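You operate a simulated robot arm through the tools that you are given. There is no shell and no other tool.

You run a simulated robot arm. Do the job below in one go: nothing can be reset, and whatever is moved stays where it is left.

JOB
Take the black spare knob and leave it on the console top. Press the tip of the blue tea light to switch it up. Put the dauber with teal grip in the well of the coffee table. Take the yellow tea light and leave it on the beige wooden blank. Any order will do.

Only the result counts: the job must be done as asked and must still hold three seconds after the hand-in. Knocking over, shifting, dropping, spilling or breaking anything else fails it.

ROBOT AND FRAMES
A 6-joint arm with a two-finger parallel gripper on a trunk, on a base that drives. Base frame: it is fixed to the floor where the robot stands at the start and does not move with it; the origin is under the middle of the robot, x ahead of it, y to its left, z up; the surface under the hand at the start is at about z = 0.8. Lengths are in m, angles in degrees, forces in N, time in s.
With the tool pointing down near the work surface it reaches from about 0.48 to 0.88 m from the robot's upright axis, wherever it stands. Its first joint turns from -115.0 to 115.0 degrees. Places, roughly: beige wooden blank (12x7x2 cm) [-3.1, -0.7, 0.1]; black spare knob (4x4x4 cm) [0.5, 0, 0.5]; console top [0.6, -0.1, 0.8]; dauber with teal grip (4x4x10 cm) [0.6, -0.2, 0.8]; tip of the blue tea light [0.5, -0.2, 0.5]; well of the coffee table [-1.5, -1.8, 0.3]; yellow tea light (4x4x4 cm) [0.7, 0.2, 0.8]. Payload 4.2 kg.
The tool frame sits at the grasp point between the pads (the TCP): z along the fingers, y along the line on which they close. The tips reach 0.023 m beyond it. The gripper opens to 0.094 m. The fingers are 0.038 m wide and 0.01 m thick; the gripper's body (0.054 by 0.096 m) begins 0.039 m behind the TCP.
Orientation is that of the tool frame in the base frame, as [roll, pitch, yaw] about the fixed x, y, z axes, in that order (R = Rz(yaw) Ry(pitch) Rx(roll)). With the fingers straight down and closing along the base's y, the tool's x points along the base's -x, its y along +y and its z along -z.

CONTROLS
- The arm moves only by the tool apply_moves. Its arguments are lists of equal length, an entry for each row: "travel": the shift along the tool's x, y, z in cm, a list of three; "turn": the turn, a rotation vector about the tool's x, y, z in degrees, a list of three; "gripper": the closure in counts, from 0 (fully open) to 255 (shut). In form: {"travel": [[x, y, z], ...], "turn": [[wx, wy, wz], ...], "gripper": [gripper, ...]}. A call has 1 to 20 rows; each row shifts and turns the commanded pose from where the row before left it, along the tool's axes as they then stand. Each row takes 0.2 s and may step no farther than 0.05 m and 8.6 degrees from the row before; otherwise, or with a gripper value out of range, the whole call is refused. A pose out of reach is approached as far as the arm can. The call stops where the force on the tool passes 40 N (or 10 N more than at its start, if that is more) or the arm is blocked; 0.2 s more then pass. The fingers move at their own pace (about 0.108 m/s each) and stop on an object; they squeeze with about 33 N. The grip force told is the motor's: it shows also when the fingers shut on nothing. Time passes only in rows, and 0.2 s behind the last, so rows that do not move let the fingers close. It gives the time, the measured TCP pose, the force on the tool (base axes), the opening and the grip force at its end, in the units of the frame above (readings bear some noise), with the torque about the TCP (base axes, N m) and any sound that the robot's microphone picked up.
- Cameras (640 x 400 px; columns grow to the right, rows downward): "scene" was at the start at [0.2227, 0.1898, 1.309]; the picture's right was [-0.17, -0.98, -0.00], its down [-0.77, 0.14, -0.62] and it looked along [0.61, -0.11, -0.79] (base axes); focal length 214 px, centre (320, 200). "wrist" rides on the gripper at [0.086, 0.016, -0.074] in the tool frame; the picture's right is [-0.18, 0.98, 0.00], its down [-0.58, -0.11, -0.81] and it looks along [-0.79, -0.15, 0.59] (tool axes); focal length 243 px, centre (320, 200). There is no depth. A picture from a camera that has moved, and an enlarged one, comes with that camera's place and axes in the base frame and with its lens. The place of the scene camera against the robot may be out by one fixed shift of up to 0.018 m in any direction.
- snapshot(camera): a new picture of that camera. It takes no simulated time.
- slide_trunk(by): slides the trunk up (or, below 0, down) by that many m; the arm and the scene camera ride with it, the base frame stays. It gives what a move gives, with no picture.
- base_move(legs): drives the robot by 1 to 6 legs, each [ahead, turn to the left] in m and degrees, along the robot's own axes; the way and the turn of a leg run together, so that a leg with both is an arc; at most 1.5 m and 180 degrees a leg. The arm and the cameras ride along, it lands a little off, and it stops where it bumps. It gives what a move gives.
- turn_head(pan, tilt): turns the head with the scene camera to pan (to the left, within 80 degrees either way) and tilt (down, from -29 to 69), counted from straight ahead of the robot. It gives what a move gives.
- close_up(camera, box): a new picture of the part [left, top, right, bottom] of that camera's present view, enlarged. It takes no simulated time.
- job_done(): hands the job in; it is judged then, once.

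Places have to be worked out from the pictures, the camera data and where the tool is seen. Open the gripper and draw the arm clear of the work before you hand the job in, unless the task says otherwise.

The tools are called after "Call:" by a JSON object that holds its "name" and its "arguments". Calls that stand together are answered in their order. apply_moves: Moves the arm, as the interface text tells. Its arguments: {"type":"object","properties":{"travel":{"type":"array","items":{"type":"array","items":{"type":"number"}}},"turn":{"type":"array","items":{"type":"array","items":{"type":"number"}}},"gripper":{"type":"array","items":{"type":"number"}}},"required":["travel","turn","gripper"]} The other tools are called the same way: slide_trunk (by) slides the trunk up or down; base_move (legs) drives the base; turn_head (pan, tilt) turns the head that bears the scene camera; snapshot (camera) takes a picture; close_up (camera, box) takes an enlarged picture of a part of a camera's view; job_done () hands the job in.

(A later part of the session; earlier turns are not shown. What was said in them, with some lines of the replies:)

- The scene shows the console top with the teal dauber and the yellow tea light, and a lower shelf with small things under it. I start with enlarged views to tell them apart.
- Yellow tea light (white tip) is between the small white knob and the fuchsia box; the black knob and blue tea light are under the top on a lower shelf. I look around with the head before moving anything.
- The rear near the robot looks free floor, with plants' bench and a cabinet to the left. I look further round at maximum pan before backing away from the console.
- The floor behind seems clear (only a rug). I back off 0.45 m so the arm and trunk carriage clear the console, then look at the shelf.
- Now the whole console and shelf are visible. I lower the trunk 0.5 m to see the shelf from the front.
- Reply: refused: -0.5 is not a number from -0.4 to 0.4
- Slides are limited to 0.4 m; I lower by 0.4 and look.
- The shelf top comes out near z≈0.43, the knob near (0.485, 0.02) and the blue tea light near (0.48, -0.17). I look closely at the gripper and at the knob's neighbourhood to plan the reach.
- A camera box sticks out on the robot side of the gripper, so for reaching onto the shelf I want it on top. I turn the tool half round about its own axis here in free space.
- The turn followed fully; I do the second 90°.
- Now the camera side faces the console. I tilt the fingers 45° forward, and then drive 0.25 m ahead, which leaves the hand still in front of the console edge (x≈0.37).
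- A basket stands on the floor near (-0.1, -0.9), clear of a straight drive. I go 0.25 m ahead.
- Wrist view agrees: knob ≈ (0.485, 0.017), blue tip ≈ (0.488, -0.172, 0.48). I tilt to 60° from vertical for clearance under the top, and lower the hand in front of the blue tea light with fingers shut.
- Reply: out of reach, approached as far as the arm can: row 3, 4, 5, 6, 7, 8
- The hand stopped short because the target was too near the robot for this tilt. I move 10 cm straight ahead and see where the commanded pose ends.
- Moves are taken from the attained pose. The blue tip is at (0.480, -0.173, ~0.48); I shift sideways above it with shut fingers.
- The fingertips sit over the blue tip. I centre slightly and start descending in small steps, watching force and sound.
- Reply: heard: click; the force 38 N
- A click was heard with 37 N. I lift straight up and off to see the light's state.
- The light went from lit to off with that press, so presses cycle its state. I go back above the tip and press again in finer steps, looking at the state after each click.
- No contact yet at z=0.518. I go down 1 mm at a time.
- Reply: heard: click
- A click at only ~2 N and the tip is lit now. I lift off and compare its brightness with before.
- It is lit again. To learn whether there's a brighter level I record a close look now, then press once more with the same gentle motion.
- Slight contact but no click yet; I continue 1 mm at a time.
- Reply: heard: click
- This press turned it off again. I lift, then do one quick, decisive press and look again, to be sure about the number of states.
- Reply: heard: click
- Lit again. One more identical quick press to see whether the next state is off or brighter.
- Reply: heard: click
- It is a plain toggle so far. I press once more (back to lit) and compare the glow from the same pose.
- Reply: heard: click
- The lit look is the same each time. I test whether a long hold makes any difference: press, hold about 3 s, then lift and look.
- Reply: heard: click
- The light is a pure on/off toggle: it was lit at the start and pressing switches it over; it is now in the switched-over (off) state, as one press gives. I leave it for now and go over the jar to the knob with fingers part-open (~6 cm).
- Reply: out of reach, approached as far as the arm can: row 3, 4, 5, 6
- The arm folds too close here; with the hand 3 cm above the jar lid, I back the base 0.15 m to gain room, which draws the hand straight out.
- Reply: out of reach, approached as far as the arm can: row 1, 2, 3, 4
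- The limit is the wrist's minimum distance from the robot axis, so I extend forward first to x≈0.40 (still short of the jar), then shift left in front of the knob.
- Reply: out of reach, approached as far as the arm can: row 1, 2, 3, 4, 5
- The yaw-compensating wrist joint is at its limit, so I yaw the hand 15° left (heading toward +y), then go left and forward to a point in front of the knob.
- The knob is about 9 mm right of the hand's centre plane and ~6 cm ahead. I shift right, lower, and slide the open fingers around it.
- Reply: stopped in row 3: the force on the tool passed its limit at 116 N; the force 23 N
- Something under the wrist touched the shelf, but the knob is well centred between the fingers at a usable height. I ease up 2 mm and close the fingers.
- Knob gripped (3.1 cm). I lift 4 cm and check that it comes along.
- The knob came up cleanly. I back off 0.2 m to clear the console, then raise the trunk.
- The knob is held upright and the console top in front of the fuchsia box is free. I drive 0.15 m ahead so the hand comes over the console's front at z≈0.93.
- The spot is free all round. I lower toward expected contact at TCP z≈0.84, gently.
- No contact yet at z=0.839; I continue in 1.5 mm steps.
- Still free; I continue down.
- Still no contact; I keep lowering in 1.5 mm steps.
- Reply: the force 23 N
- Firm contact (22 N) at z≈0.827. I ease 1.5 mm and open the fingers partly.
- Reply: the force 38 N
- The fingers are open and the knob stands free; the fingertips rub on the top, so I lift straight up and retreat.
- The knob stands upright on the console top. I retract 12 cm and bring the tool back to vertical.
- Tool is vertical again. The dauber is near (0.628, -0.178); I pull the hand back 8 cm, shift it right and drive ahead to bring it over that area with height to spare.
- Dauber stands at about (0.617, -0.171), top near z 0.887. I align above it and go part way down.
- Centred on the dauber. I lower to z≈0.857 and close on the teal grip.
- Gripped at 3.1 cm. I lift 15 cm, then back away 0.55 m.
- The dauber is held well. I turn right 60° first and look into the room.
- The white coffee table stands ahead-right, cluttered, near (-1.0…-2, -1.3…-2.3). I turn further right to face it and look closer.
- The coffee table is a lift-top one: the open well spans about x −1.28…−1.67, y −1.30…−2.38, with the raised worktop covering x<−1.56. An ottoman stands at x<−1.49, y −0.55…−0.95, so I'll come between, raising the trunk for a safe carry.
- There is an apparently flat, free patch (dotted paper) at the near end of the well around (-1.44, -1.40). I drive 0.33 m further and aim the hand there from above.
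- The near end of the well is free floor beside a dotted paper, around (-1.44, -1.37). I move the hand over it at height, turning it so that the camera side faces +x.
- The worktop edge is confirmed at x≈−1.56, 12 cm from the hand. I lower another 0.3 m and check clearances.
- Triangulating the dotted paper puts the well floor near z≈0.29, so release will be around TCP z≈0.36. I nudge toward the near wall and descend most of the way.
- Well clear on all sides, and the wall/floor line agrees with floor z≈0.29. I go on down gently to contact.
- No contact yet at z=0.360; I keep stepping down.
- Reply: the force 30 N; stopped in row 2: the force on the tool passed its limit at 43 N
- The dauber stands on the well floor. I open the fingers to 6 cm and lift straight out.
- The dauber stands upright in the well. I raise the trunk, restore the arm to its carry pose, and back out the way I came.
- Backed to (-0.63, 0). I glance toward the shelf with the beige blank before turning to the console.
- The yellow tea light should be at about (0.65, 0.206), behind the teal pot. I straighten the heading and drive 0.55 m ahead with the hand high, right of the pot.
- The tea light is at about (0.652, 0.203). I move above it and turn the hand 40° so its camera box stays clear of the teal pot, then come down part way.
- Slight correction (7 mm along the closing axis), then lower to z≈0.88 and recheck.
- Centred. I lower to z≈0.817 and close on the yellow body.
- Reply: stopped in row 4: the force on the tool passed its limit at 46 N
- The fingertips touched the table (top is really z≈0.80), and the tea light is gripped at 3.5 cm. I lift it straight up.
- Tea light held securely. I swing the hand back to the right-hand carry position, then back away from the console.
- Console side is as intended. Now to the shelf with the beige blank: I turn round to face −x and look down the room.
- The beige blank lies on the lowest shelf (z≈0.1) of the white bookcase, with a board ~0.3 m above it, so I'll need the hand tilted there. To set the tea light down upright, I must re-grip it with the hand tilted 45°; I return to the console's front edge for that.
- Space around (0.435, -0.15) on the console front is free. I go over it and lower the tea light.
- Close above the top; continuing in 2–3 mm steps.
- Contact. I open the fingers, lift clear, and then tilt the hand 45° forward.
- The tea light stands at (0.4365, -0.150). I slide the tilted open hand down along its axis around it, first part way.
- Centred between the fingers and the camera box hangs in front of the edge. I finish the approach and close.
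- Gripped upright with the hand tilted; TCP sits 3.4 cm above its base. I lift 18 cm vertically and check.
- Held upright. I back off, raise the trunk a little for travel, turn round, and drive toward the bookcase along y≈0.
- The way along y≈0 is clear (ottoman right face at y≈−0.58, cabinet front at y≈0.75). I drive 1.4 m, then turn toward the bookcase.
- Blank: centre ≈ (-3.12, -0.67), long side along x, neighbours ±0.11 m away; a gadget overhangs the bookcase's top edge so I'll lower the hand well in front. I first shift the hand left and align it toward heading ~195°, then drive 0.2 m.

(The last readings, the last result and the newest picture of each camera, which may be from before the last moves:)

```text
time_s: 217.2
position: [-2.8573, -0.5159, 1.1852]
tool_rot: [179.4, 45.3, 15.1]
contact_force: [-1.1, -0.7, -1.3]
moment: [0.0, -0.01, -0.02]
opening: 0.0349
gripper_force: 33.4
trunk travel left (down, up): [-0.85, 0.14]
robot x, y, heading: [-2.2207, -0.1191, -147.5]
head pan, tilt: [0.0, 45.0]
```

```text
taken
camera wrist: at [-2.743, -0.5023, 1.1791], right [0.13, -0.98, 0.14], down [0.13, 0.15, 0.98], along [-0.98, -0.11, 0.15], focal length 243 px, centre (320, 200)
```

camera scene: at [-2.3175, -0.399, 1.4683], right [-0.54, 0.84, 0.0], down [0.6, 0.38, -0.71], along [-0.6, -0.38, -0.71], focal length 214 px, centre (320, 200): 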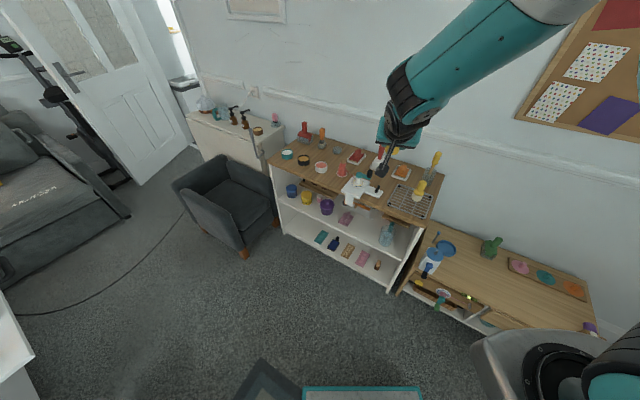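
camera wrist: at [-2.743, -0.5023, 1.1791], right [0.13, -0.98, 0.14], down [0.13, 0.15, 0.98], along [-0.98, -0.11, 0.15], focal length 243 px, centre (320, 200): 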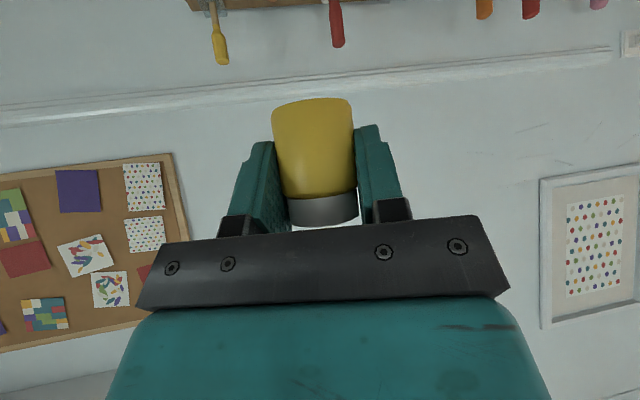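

The hand hangs ~13 cm in front of the bookcase. I lower the trunk in stages.

Call:
{"name": "slide_trunk", "arguments": {"by": -0.4}}

Call:
{"name": "slide_trunk", "arguments": {"by": -0.35}}

Call:
{"name": "snapshot", "arguments": {"camera": "scene"}}

Call:
{"name": "snapshot", "arguments": {"camera": "wrist"}}

```text
time_s: 221.0
position: [-2.8578, -0.5168, 0.7837]
tool_rot: [179.5, 45.3, 14.9]
contact_force: [-0.3, -0.4, -0.8]
moment: [-0.01, -0.01, -0.02]
opening: 0.0351
gripper_force: 32.4
trunk travel left (down, up): [-0.45, 0.54]
robot x, y, heading: [-2.2234, -0.1174, -147.6]
head pan, tilt: [0.0, 45.0]
```

```text
time_s: 224.4
position: [-2.8567, -0.5168, 0.4353]
tool_rot: [179.6, 45.2, 15.0]
contact_force: [0.6, 0.5, -1.0]
moment: [0.02, -0.02, -0.02]
opening: 0.0349
gripper_force: 32.7
trunk travel left (down, up): [-0.1, 0.89]
robot x, y, heading: [-2.2191, -0.1192, -147.4]
head pan, tilt: [0.0, 45.0]
```

```text
taken
camera scene: at [-2.3175, -0.3991, 0.7183], right [-0.54, 0.84, 0.0], down [0.6, 0.38, -0.71], along [-0.6, -0.38, -0.71], focal length 214 px, centre (320, 200)
```

scene: 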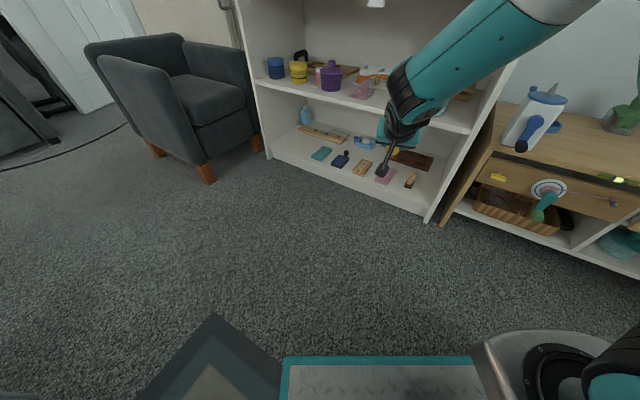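

```text
taken
camera wrist: at [-2.743, -0.5023, 0.4291], right [0.13, -0.98, 0.14], down [0.13, 0.15, 0.98], along [-0.98, -0.11, 0.15], focal length 243 px, centre (320, 200)
```

wrist: 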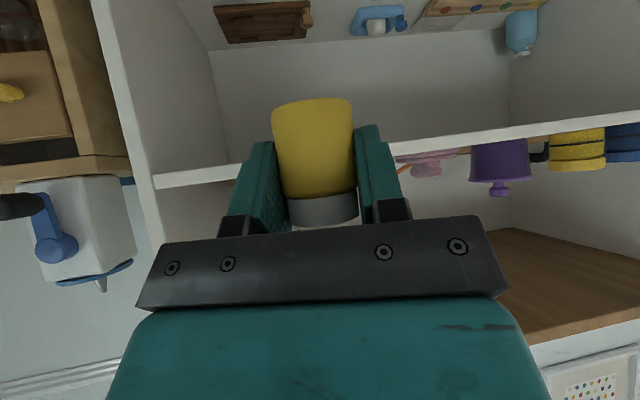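

Call:
{"name": "close_up", "arguments": {"camera": "scene", "box": [290, 110, 450, 220]}}

```text
3.64 times, centred on (370, 165) of scene
camera zoom: at [-2.3175, -0.3991, 0.7183], right [-0.54, 0.84, 0.0], down [0.6, 0.38, -0.71], along [-0.6, -0.38, -0.71], focal length 780 px, centre (138, 327)
```

zoom: 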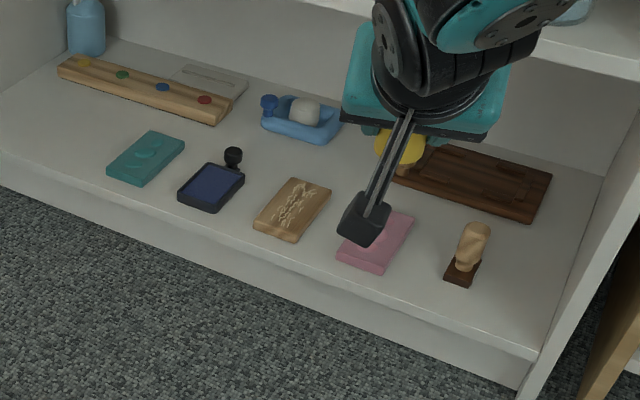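

Two-view triangulation gives the blank's top z≈0.10–0.12, its area x −3.06…−3.18, y ≈ −0.67±0.035. I lower the rest of the trunk travel and some with the arm, then look with the wrist camera.

Call:
{"name": "slide_trunk", "arguments": {"by": -0.1}}

Call:
{"name": "apply_moves", "arguments": {"travel": [[2.12, 0, 2.12], [2.12, 0, 2.12], [2.12, 0, 2.12]], "turn": [[0, 0, 0], [0, 0, 0], [0, 0, 0]], "gripper": [255, 255, 255]}}

Call:
{"name": "snapshot", "arguments": {"camera": "wrist"}}

Call:
{"name": "snapshot", "arguments": {"camera": "scene"}}

```text
time_s: 225.8
position: [-2.8581, -0.5161, 0.3357]
tool_rot: [179.6, 45.3, 15.0]
contact_force: [-0.3, -0.3, 0.3]
moment: [-0.02, -0.01, 0.02]
opening: 0.035
gripper_force: 32.9
trunk travel left (down, up): [0.0, 0.99]
robot x, y, heading: [-2.2201, -0.1187, -147.9]
head pan, tilt: [0.0, 45.0]
```

```text
time_s: 226.6
position: [-2.8601, -0.5155, 0.2453]
tool_rot: [179.5, 45.3, 15.0]
contact_force: [0.1, 0.4, -0.2]
moment: [0.01, -0.03, 0.01]
opening: 0.035
gripper_force: 32.4
trunk travel left (down, up): [0.0, 0.99]
robot x, y, heading: [-2.2206, -0.1182, -147.6]
head pan, tilt: [0.0, 45.0]
```

```text
taken
camera wrist: at [-2.7434, -0.5022, 0.239], right [0.13, -0.98, 0.14], down [0.13, 0.15, 0.98], along [-0.98, -0.11, 0.15], focal length 243 px, centre (320, 200)
```

wrist: 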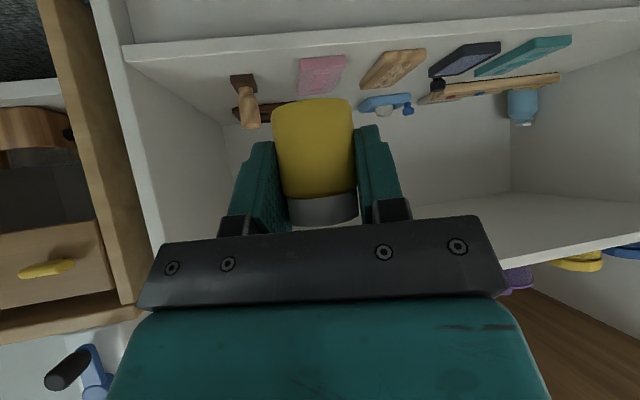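

```text
taken
camera scene: at [-2.3175, -0.3991, 0.6183], right [-0.54, 0.84, 0.0], down [0.6, 0.38, -0.71], along [-0.6, -0.38, -0.71], focal length 214 px, centre (320, 200)
```

scene: 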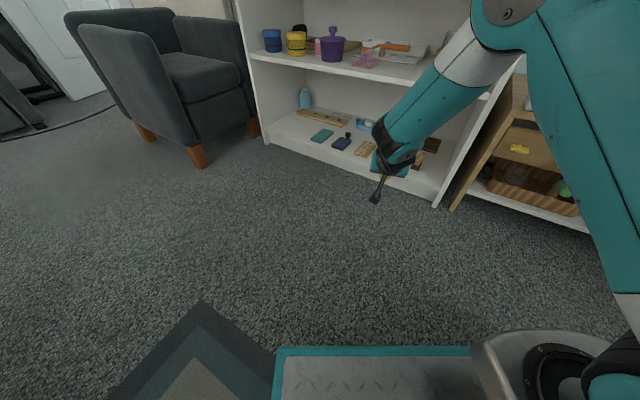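

The blank is visible between the pink and navy pieces. I zoom in to get its corners.

Call:
{"name": "close_up", "arguments": {"camera": "wrist", "box": [280, 0, 520, 150]}}

Call:
{"name": "close_up", "arguments": {"camera": "scene", "box": [290, 90, 450, 210]}}

```text
2.67 times, centred on (400, 75) of wrist
camera zoom: at [-2.7434, -0.5022, 0.239], right [0.13, -0.98, 0.14], down [0.13, 0.15, 0.98], along [-0.98, -0.11, 0.15], focal length 647 px, centre (107, 533)
```

zoom: 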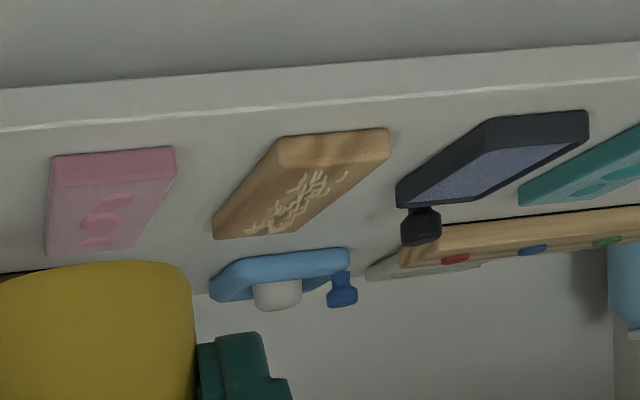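

```text
3.33 times, centred on (370, 150) of scene
camera zoom: at [-2.3175, -0.3991, 0.6183], right [-0.54, 0.84, 0.0], down [0.6, 0.38, -0.71], along [-0.6, -0.38, -0.71], focal length 715 px, centre (153, 367)
```

zoom: 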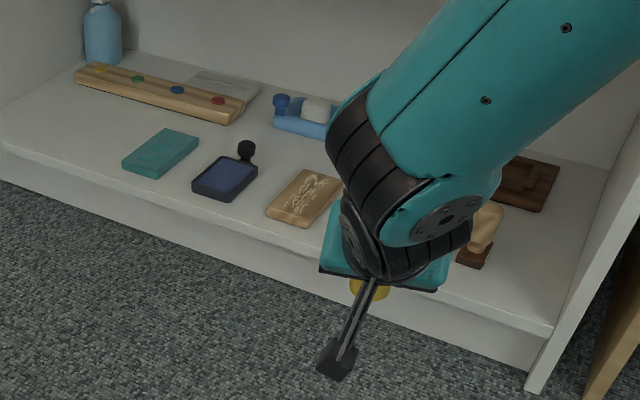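

The blank's height matters for range, so I raise the hand 4 cm and take a second wrist view to triangulate.

Call:
{"name": "apply_moves", "arguments": {"travel": [[-2.83, 0, -2.83]], "turn": [[0, 0, 0]], "gripper": [255]}}

Call:
{"name": "close_up", "arguments": {"camera": "wrist", "box": [280, 0, 520, 150]}}

Call:
{"name": "apply_moves", "arguments": {"travel": [[2.83, 0, 2.83], [2.83, 0, 2.83]], "turn": [[0, 0, 0], [0, 0, 0]], "gripper": [255, 255]}}

Call:
{"name": "close_up", "arguments": {"camera": "wrist", "box": [280, 0, 520, 150]}}

```text
time_s: 227.0
position: [-2.8575, -0.5156, 0.2848]
tool_rot: [179.5, 45.2, 15.0]
contact_force: [1.2, -0.9, -0.2]
moment: [0.02, -0.01, 0.0]
opening: 0.0351
gripper_force: 32.7
trunk travel left (down, up): [0.0, 0.99]
robot x, y, heading: [-2.2214, -0.1196, -147.5]
head pan, tilt: [0.0, 45.0]
```

```text
2.67 times, centred on (400, 75) of wrist
camera zoom: at [-2.7425, -0.5014, 0.2789], right [0.13, -0.98, 0.14], down [0.13, 0.15, 0.98], along [-0.98, -0.11, 0.14], focal length 647 px, centre (107, 533)
```

zoom: 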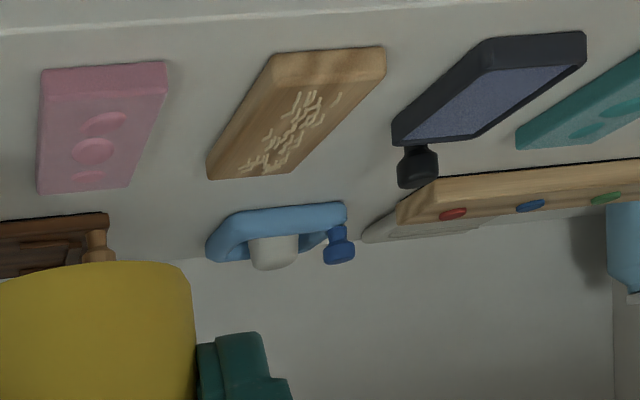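

```text
time_s: 227.6
position: [-2.8587, -0.5158, 0.2045]
tool_rot: [179.4, 45.2, 14.9]
contact_force: [0.1, -0.2, -0.4]
moment: [0.02, 0.01, -0.04]
opening: 0.0348
gripper_force: 32.8
trunk travel left (down, up): [0.0, 0.99]
robot x, y, heading: [-2.2232, -0.1189, -147.6]
head pan, tilt: [0.0, 45.0]
```

```text
2.67 times, centred on (400, 75) of wrist
camera zoom: at [-2.7437, -0.5029, 0.1991], right [0.13, -0.98, 0.14], down [0.13, 0.16, 0.98], along [-0.98, -0.11, 0.15], focal length 647 px, centre (107, 533)
```

zoom: 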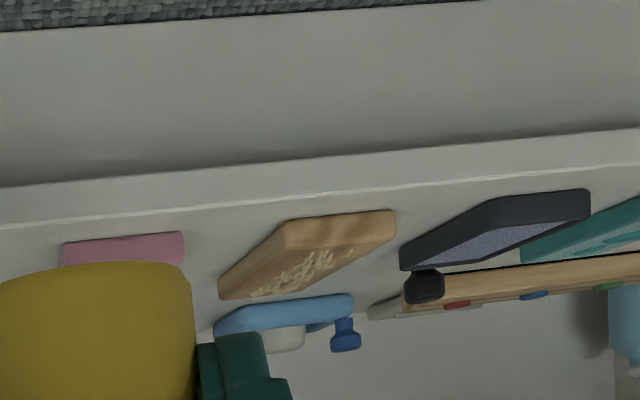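

Triangulated with the wrist camera: blank's near edge at x≈−3.085, top z≈0.115, y −0.655…−0.713, centre ≈ (−3.146, −0.685); the shelf's front edge ≈ −3.05. I drive 0.2 m ahead with the light at z≈0.17, above everything there.

Call:
{"name": "base_move", "arguments": {"legs": [[0.2, 0]]}}

Call:
{"name": "snapshot", "arguments": {"camera": "wrist"}}

Call:
{"name": "snapshot", "arguments": {"camera": "scene"}}

```text
time_s: 229.2
position: [-3.0271, -0.6235, 0.2056]
tool_rot: [179.5, 45.3, 15.0]
contact_force: [-0.7, 0.0, -1.0]
moment: [0.01, -0.04, -0.01]
opening: 0.035
gripper_force: 33.0
trunk travel left (down, up): [0.0, 0.99]
robot x, y, heading: [-2.3859, -0.2252, -147.8]
head pan, tilt: [0.0, 45.0]
```

```text
taken
camera wrist: at [-2.9124, -0.6096, 0.1991], right [0.13, -0.98, 0.14], down [0.13, 0.15, 0.98], along [-0.98, -0.11, 0.15], focal length 243 px, centre (320, 200)
```

wrist: 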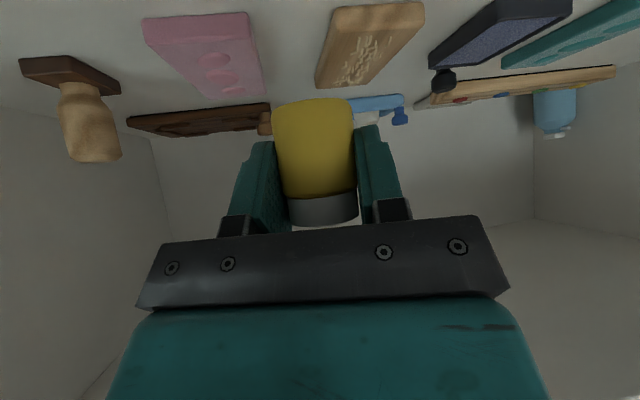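

```text
taken
camera scene: at [-2.4864, -0.506, 0.6183], right [-0.54, 0.84, 0.0], down [0.6, 0.38, -0.71], along [-0.6, -0.38, -0.71], focal length 214 px, centre (320, 200)
```

scene: 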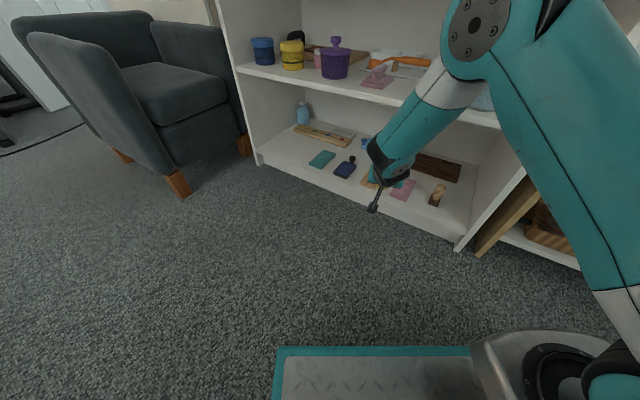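

The view confirms the blank's centre ≈ (−3.141, −0.681). I move the hand forward and left over it at the same height.

Call:
{"name": "apply_moves", "arguments": {"travel": [[-2.69, 0.99, 2.72], [-2.69, 0.99, 2.72], [-2.69, 0.99, 2.72]], "turn": [[0, 0, 0], [0, 0, 0], [0, 0, 0]], "gripper": [255, 255, 255]}}

Call:
{"name": "snapshot", "arguments": {"camera": "wrist"}}

Call:
{"name": "close_up", "arguments": {"camera": "scene", "box": [280, 90, 480, 230]}}

```text
time_s: 229.9
position: [-3.1304, -0.6842, 0.2056]
tool_rot: [179.5, 45.3, 15.0]
contact_force: [0.6, 0.4, -0.4]
moment: [0.0, -0.03, 0.01]
opening: 0.035
gripper_force: 33.6
trunk travel left (down, up): [0.0, 0.99]
robot x, y, heading: [-2.3891, -0.2226, -147.6]
head pan, tilt: [0.0, 45.0]
```

```text
taken
camera wrist: at [-3.0162, -0.6692, 0.1998], right [0.14, -0.98, 0.14], down [0.13, 0.15, 0.98], along [-0.98, -0.12, 0.15], focal length 243 px, centre (320, 200)
```

wrist: 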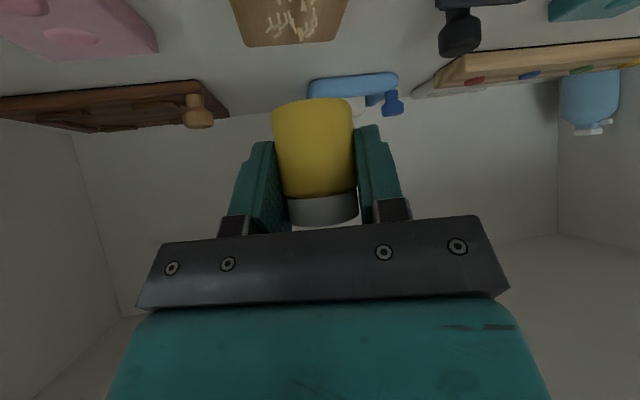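

```text
2.86 times, centred on (380, 160) of scene
camera zoom: at [-2.4863, -0.506, 0.6183], right [-0.54, 0.84, 0.0], down [0.6, 0.38, -0.71], along [-0.6, -0.38, -0.71], focal length 613 px, centre (149, 314)
```

zoom: 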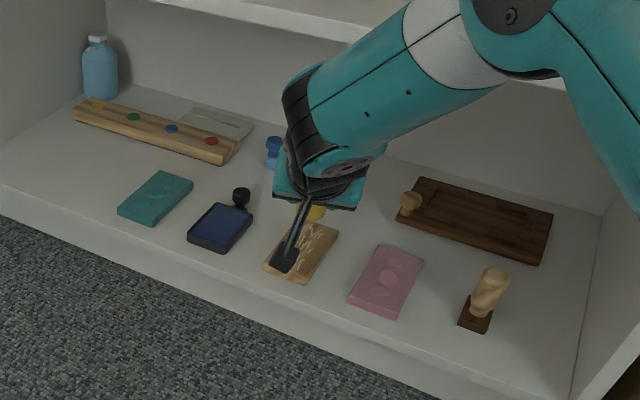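

The light hangs right over the blank (x −3.13 of −3.20…−3.08, y −0.684 of −0.718…−0.649). I lower it gently.

Call:
{"name": "apply_moves", "arguments": {"travel": [[1.42, 0, 1.41], [1.42, 0, 1.41], [0.36, 0, 0.35]], "turn": [[0, 0, 0], [0, 0, 0], [0, 0, 0]], "gripper": [255, 255, 255]}}

Call:
{"name": "snapshot", "arguments": {"camera": "wrist"}}

Call:
{"name": "close_up", "arguments": {"camera": "scene", "box": [330, 130, 450, 220]}}

```text
time_s: 230.8
position: [-3.1298, -0.682, 0.161]
tool_rot: [179.5, 45.3, 15.1]
contact_force: [-0.3, 0.1, -0.4]
moment: [-0.03, 0.0, -0.01]
opening: 0.0348
gripper_force: 33.2
trunk travel left (down, up): [0.0, 0.99]
robot x, y, heading: [-2.3915, -0.2249, -147.8]
head pan, tilt: [0.0, 45.0]
```

```text
taken
camera wrist: at [-3.0155, -0.669, 0.1546], right [0.13, -0.98, 0.14], down [0.13, 0.15, 0.98], along [-0.98, -0.11, 0.15], focal length 243 px, centre (320, 200)
```

wrist: 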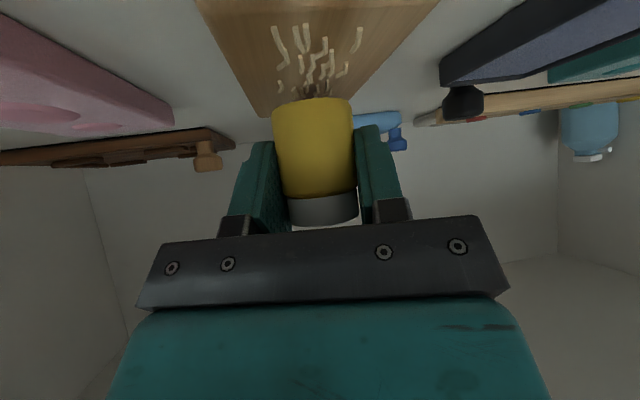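

```text
4.44 times, centred on (390, 175) of scene
camera zoom: at [-2.4864, -0.506, 0.6183], right [-0.54, 0.84, 0.0], down [0.6, 0.38, -0.71], along [-0.6, -0.38, -0.71], focal length 953 px, centre (9, 311)
```

zoom: 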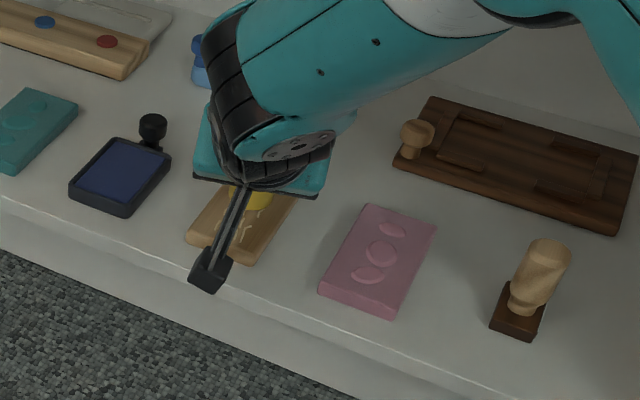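

Nicely over the carved middle of the blank; continuing down in ~2 mm steps until contact.

Call:
{"name": "apply_moves", "arguments": {"travel": [[0.142, 0, 0.141], [0.142, 0, 0.141]], "turn": [[0, 0, 0], [0, 0, 0]], "gripper": [255, 255]}}

Call:
{"name": "apply_moves", "arguments": {"travel": [[0.142, 0, 0.141], [0.142, 0, 0.141]], "turn": [[0, 0, 0], [0, 0, 0]], "gripper": [255, 255]}}

Call:
{"name": "apply_moves", "arguments": {"travel": [[0.142, 0, 0.141]], "turn": [[0, 0, 0]], "gripper": [255]}}

Call:
{"name": "snapshot", "arguments": {"camera": "wrist"}}

```text
time_s: 231.3
position: [-3.131, -0.6826, 0.1557]
tool_rot: [179.4, 45.3, 15.0]
contact_force: [0.5, -0.1, -1.2]
moment: [-0.01, 0.0, 0.0]
opening: 0.0351
gripper_force: 33.0
trunk travel left (down, up): [0.0, 0.99]
robot x, y, heading: [-2.3894, -0.2277, -147.6]
head pan, tilt: [0.0, 45.0]
```

```text
time_s: 231.9
position: [-3.1299, -0.6837, 0.1519]
tool_rot: [179.6, 45.3, 15.1]
contact_force: [0.5, -0.8, -0.4]
moment: [-0.02, -0.03, 0.02]
opening: 0.0351
gripper_force: 33.3
trunk travel left (down, up): [0.0, 0.99]
robot x, y, heading: [-2.3888, -0.2263, -147.7]
head pan, tilt: [0.0, 45.0]
```

```text
time_s: 232.3
position: [-3.1296, -0.6832, 0.151]
tool_rot: [179.4, 45.3, 14.9]
contact_force: [0.2, 0.3, -1.2]
moment: [0.03, -0.03, -0.02]
opening: 0.0349
gripper_force: 33.2
trunk travel left (down, up): [0.0, 0.99]
robot x, y, heading: [-2.3901, -0.227, -147.7]
head pan, tilt: [0.0, 45.0]
```

```text
taken
camera wrist: at [-3.0153, -0.6693, 0.1445], right [0.13, -0.98, 0.14], down [0.13, 0.15, 0.98], along [-0.98, -0.11, 0.15], focal length 243 px, centre (320, 200)
```

wrist: 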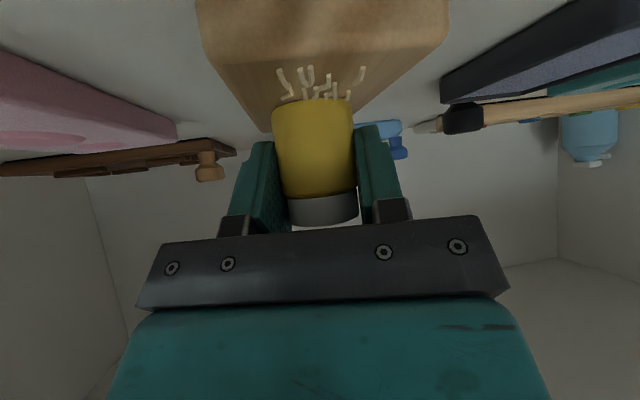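

Call:
{"name": "close_up", "arguments": {"camera": "wrist", "box": [220, 40, 420, 180]}}

Call:
{"name": "apply_moves", "arguments": {"travel": [[0.142, 0, 0.141]], "turn": [[0, 0, 0]], "gripper": [255]}}

Call:
{"name": "apply_moves", "arguments": {"travel": [[0.142, 0, 0.141]], "turn": [[0, 0, 0]], "gripper": [255]}}

```text
2.86 times, centred on (320, 110) of wrist
camera zoom: at [-3.0153, -0.6693, 0.1445], right [0.13, -0.98, 0.14], down [0.13, 0.15, 0.98], along [-0.98, -0.11, 0.15], focal length 693 px, centre (320, 457)
```

zoom: 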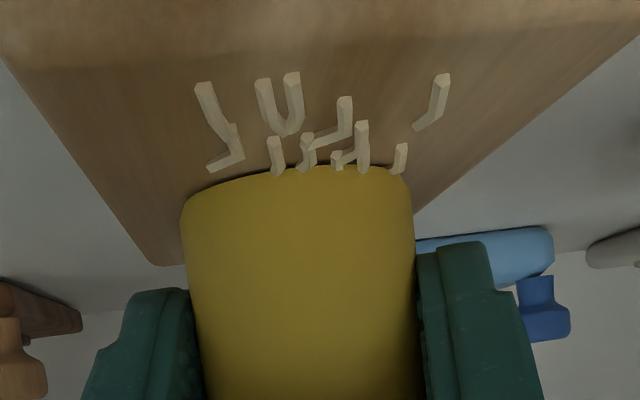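

```text
time_s: 232.8
position: [-3.1293, -0.6825, 0.1511]
tool_rot: [179.3, 45.4, 14.8]
contact_force: [1.5, 0.7, 4.7]
moment: [0.06, 0.0, -0.04]
opening: 0.0349
gripper_force: 33.3
trunk travel left (down, up): [0.0, 0.99]
robot x, y, heading: [-2.3935, -0.225, -147.6]
head pan, tilt: [0.0, 45.0]
```

```text
time_s: 233.2
position: [-3.1308, -0.6836, 0.1504]
tool_rot: [179.4, 45.6, 14.8]
contact_force: [4.8, 3.5, 19.6]
moment: [0.21, -0.1, -0.02]
opening: 0.0349
gripper_force: 32.9
trunk travel left (down, up): [0.0, 0.99]
robot x, y, heading: [-2.3896, -0.2262, -147.9]
head pan, tilt: [0.0, 45.0]
```

Contact with the blank (20 N). I ease off 1 mm and open the fingers slowly.

Call:
{"name": "apply_moves", "arguments": {"travel": [[-0.1, 0, -0.1], [0, 0, 0], [0, 0, 0], [0, 0, 0], [0, 0, 0]], "turn": [[0, 0, 0], [0, 0, 0], [0, 0, 0], [0, 0, 0], [0, 0, 0]], "gripper": [255, 200, 140, 100, 90]}}

Call:
{"name": "close_up", "arguments": {"camera": "wrist", "box": [180, 0, 460, 240]}}

```text
time_s: 234.3
position: [-3.1301, -0.6823, 0.1484]
tool_rot: [179.5, 45.1, 14.9]
contact_force: [0.3, 0.2, -0.3]
moment: [0.0, -0.03, 0.0]
opening: 0.0609
gripper_force: 0.0
trunk travel left (down, up): [0.0, 0.99]
robot x, y, heading: [-2.3909, -0.2229, -147.8]
head pan, tilt: [0.0, 45.0]
```

```text
1.67 times, centred on (320, 120) of wrist
camera zoom: at [-3.0152, -0.6688, 0.1415], right [0.13, -0.98, 0.14], down [0.13, 0.15, 0.98], along [-0.98, -0.11, 0.14], focal length 404 px, centre (320, 333)
```

zoom: 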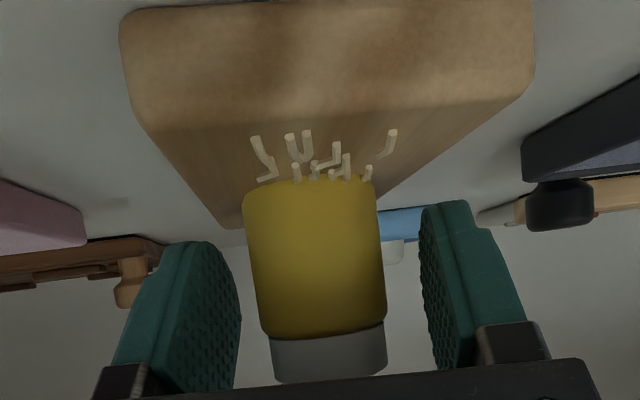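

The tea light stands free on the blank. I withdraw along the tool axis and then back out.

Call:
{"name": "apply_moves", "arguments": {"travel": [[0, 0, -1], [0, 0, -2], [0, 0, -3], [0, 0, -3]], "turn": [[0, 0, 0], [0, 0, 0], [0, 0, 0], [0, 0, 0]], "gripper": [90, 80, 80, 80]}}

Call:
{"name": "snapshot", "arguments": {"camera": "wrist"}}

Call:
{"name": "base_move", "arguments": {"legs": [[-0.25, 0]]}}

Call:
{"name": "snapshot", "arguments": {"camera": "scene"}}

Call:
{"name": "close_up", "arguments": {"camera": "scene", "box": [280, 90, 480, 230]}}

```text
time_s: 235.3
position: [-3.0685, -0.6645, 0.2105]
tool_rot: [179.5, 45.3, 15.0]
contact_force: [-0.4, -0.1, 0.3]
moment: [0.0, -0.01, -0.01]
opening: 0.0643
gripper_force: 0.1
trunk travel left (down, up): [0.0, 0.99]
robot x, y, heading: [-2.3891, -0.2274, -147.8]
head pan, tilt: [0.0, 45.0]
```

```text
taken
camera wrist: at [-2.9536, -0.6507, 0.2047], right [0.13, -0.98, 0.14], down [0.13, 0.15, 0.98], along [-0.98, -0.11, 0.15], focal length 243 px, centre (320, 200)
```

wrist: 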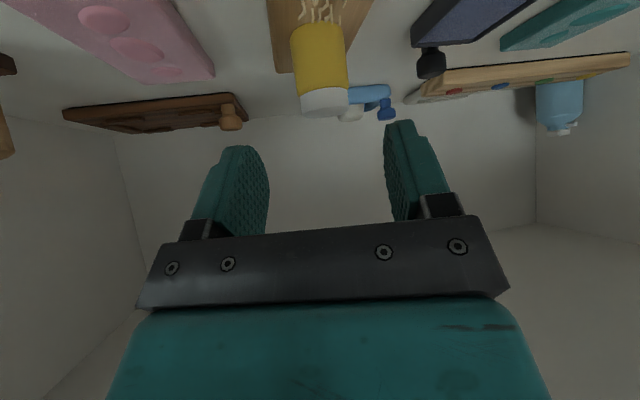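

```text
time_s: 237.2
position: [-2.8562, -0.5317, 0.2121]
tool_rot: [179.6, 45.3, 15.0]
contact_force: [0.0, 0.1, 0.0]
moment: [0.0, 0.01, 0.02]
opening: 0.0646
gripper_force: 0.1
trunk travel left (down, up): [0.0, 0.99]
robot x, y, heading: [-2.1775, -0.0884, -147.6]
head pan, tilt: [0.0, 45.0]
```

```text
taken
camera scene: at [-2.2746, -0.372, 0.6183], right [-0.54, 0.84, 0.0], down [0.6, 0.38, -0.71], along [-0.6, -0.38, -0.71], focal length 214 px, centre (320, 200)
```

scene: 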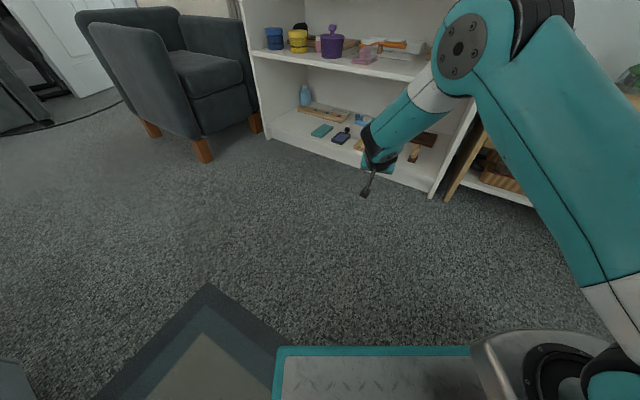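

```text
2.86 times, centred on (380, 160) of scene
camera zoom: at [-2.2746, -0.372, 0.6183], right [-0.54, 0.84, 0.0], down [0.6, 0.38, -0.71], along [-0.6, -0.38, -0.71], focal length 613 px, centre (149, 314)
```

zoom: 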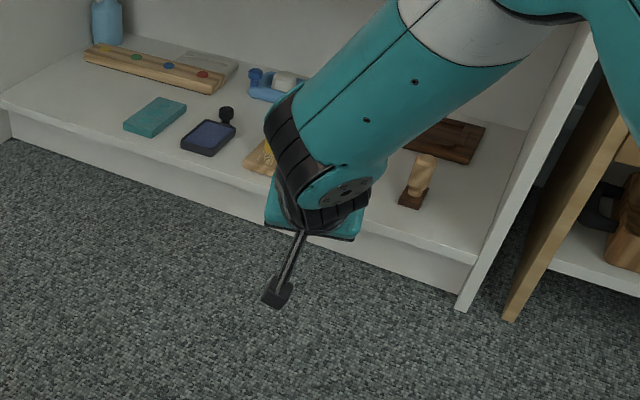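

Call:
{"name": "close_up", "arguments": {"camera": "wrist", "box": [260, 20, 480, 160]}}

Call:
{"name": "slide_trunk", "arguments": {"by": 0.4}}

Call:
{"name": "slide_trunk", "arguments": {"by": 0.3}}

Call:
{"name": "snapshot", "arguments": {"camera": "scene"}}

Call:
{"name": "close_up", "arguments": {"camera": "scene", "box": [280, 130, 440, 250]}}

```text
2.86 times, centred on (370, 90) of wrist
camera zoom: at [-2.742, -0.5174, 0.2047], right [0.14, -0.98, 0.14], down [0.13, 0.15, 0.98], along [-0.98, -0.12, 0.15], focal length 693 px, centre (177, 514)
```

zoom: 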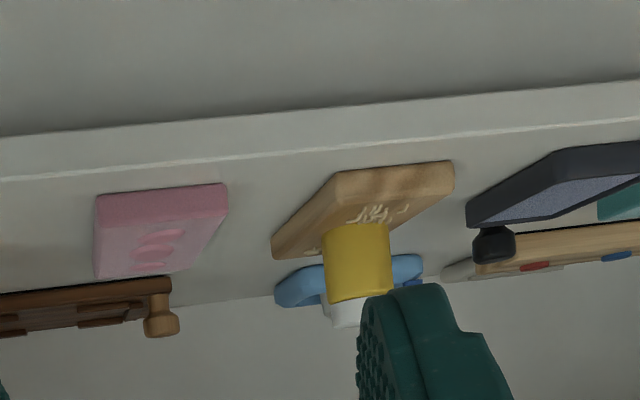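

```text
time_s: 241.0
position: [-2.8566, -0.5309, 0.6107]
tool_rot: [179.5, 45.3, 15.0]
contact_force: [-1.0, 1.1, -0.1]
moment: [0.02, -0.03, 0.0]
opening: 0.0644
gripper_force: 0.0
trunk travel left (down, up): [-0.4, 0.59]
robot x, y, heading: [-2.175, -0.0911, -147.6]
head pan, tilt: [0.0, 45.0]
```

```text
time_s: 244.0
position: [-2.8562, -0.5318, 0.9102]
tool_rot: [179.6, 45.3, 15.0]
contact_force: [0.7, -0.1, 0.1]
moment: [-0.01, -0.02, 0.03]
opening: 0.0645
gripper_force: 0.0
trunk travel left (down, up): [-0.7, 0.29]
robot x, y, heading: [-2.1764, -0.0885, -148.0]
head pan, tilt: [0.0, 45.0]
```

```text
taken
camera scene: at [-2.2747, -0.372, 1.3182], right [-0.54, 0.84, 0.0], down [0.6, 0.38, -0.71], along [-0.6, -0.38, -0.71], focal length 214 px, centre (320, 200)
```

scene: 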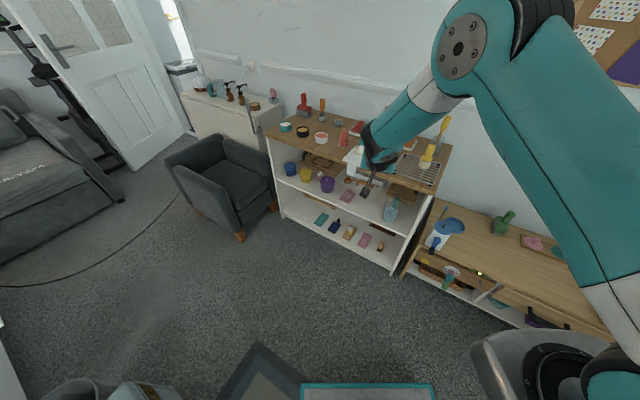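

```text
3.33 times, centred on (360, 190) of scene
camera zoom: at [-2.2747, -0.372, 1.3182], right [-0.54, 0.84, 0.0], down [0.6, 0.38, -0.71], along [-0.6, -0.38, -0.71], focal length 715 px, centre (187, 233)
```

zoom: 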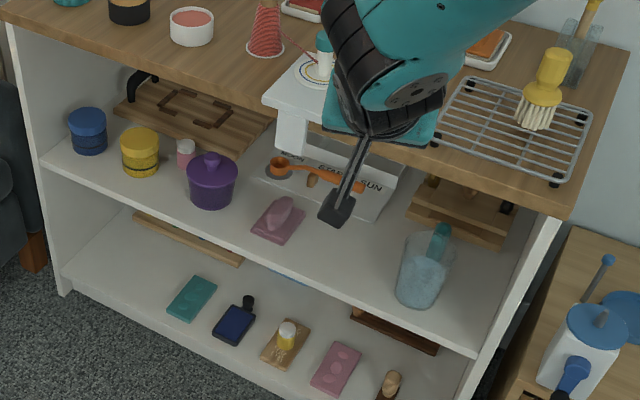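

The yellow tea light stands on the beige blank and neighbours are untouched. I open the gripper fully and back the robot clear.

Call:
{"name": "base_move", "arguments": {"legs": [[-0.25, 0]]}}

Call:
{"name": "apply_moves", "arguments": {"travel": [[0, 0, 0], [0, 0, 0], [0, 0, 0]], "turn": [[0, 0, 0], [0, 0, 0], [0, 0, 0]], "gripper": [0, 0, 0]}}

Call:
{"name": "close_up", "arguments": {"camera": "scene", "box": [260, 100, 440, 230]}}

Call:
{"name": "turn_head", "arguments": {"pan": 65, "tilt": 35}}

Call:
{"name": "snapshot", "arguments": {"camera": "scene"}}

```text
time_s: 245.8
position: [-2.6458, -0.3971, 0.911]
tool_rot: [179.5, 45.3, 15.1]
contact_force: [-0.6, -0.8, -0.6]
moment: [0.0, 0.0, 0.0]
opening: 0.0645
gripper_force: 0.1
trunk travel left (down, up): [-0.7, 0.29]
robot x, y, heading: [-1.9662, 0.0449, -147.6]
head pan, tilt: [0.0, 45.0]
```

```text
time_s: 246.6
position: [-2.6439, -0.3958, 0.9107]
tool_rot: [179.5, 45.3, 15.0]
contact_force: [0.9, -0.2, -0.5]
moment: [-0.01, 0.03, -0.01]
opening: 0.0944
gripper_force: 0.1
trunk travel left (down, up): [-0.7, 0.29]
robot x, y, heading: [-1.9681, 0.0418, -147.6]
head pan, tilt: [0.0, 45.0]
```

```text
3.08 times, centred on (350, 165) of scene
camera zoom: at [-2.063, -0.2376, 1.3183], right [-0.54, 0.84, 0.0], down [0.6, 0.38, -0.71], along [-0.6, -0.38, -0.71], focal length 660 px, centre (228, 308)
```

zoom: 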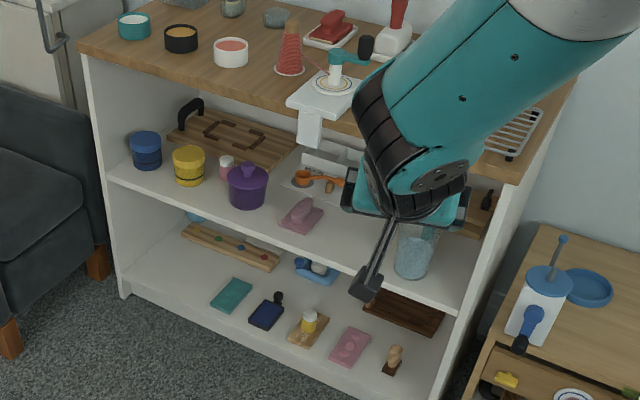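

```text
time_s: 248.0
position: [-2.6444, -0.3956, 0.9116]
tool_rot: [179.5, 45.3, 15.0]
contact_force: [-0.4, -1.4, -0.4]
moment: [0.0, -0.02, -0.03]
opening: 0.094
gripper_force: 0.1
trunk travel left (down, up): [-0.7, 0.29]
robot x, y, heading: [-1.9668, 0.046, -147.8]
head pan, tilt: [65.0, 35.0]
```

```text
taken
camera scene: at [-1.9831, -0.2814, 1.3331], right [-0.99, -0.13, 0.0], down [-0.07, 0.57, -0.82], along [0.1, -0.81, -0.57], focal length 214 px, centre (320, 200)
```

scene: 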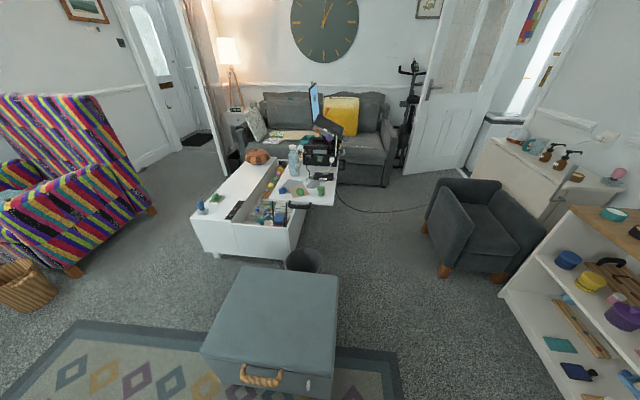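

The yellow tea light stands on the blank, the dauber is in the well, the black knob is on the console top, and the blue light's tip was pressed. It started lit and each press only toggles it, so it is now switched over from its starting state (off). The gripper is open and the arm is clear, so I hand the job in.

Call:
{"name": "job_done", "arguments": {}}

```text
The job is handed in.
```

I handed in all four parts, but I'm not certain the blue tea light is in the state you wanted.

- **Black spare knob:** it stands upright on the console top, in the open space in front of the fuchsia box.
- **Blue tea light:** it is now off. It was lit at the start, and each press only turned it on or off; I saw no brighter level. I took "switch it up" to mean changing it from its starting state. If you meant it should be lit, this part is wrong. I pressed it seven times in all while working this out.
- **Dauber with teal grip:** it stands upright on the well floor of the coffee table, at the near end beside the dotted paper.
- **Yellow tea light:** it stands upright on the beige wooden blank on the lowest shelf of the bookcase. I set it down once on the console's front edge to re-grip it.

While reaching for the knob, the hand hit the console's lower shelf hard enough to trip the force limit (116 N). The knob and the things around it looked unmoved in the pictures afterwards. I saw nothing else knocked over or shifted. The gripper is open and the arm is clear.
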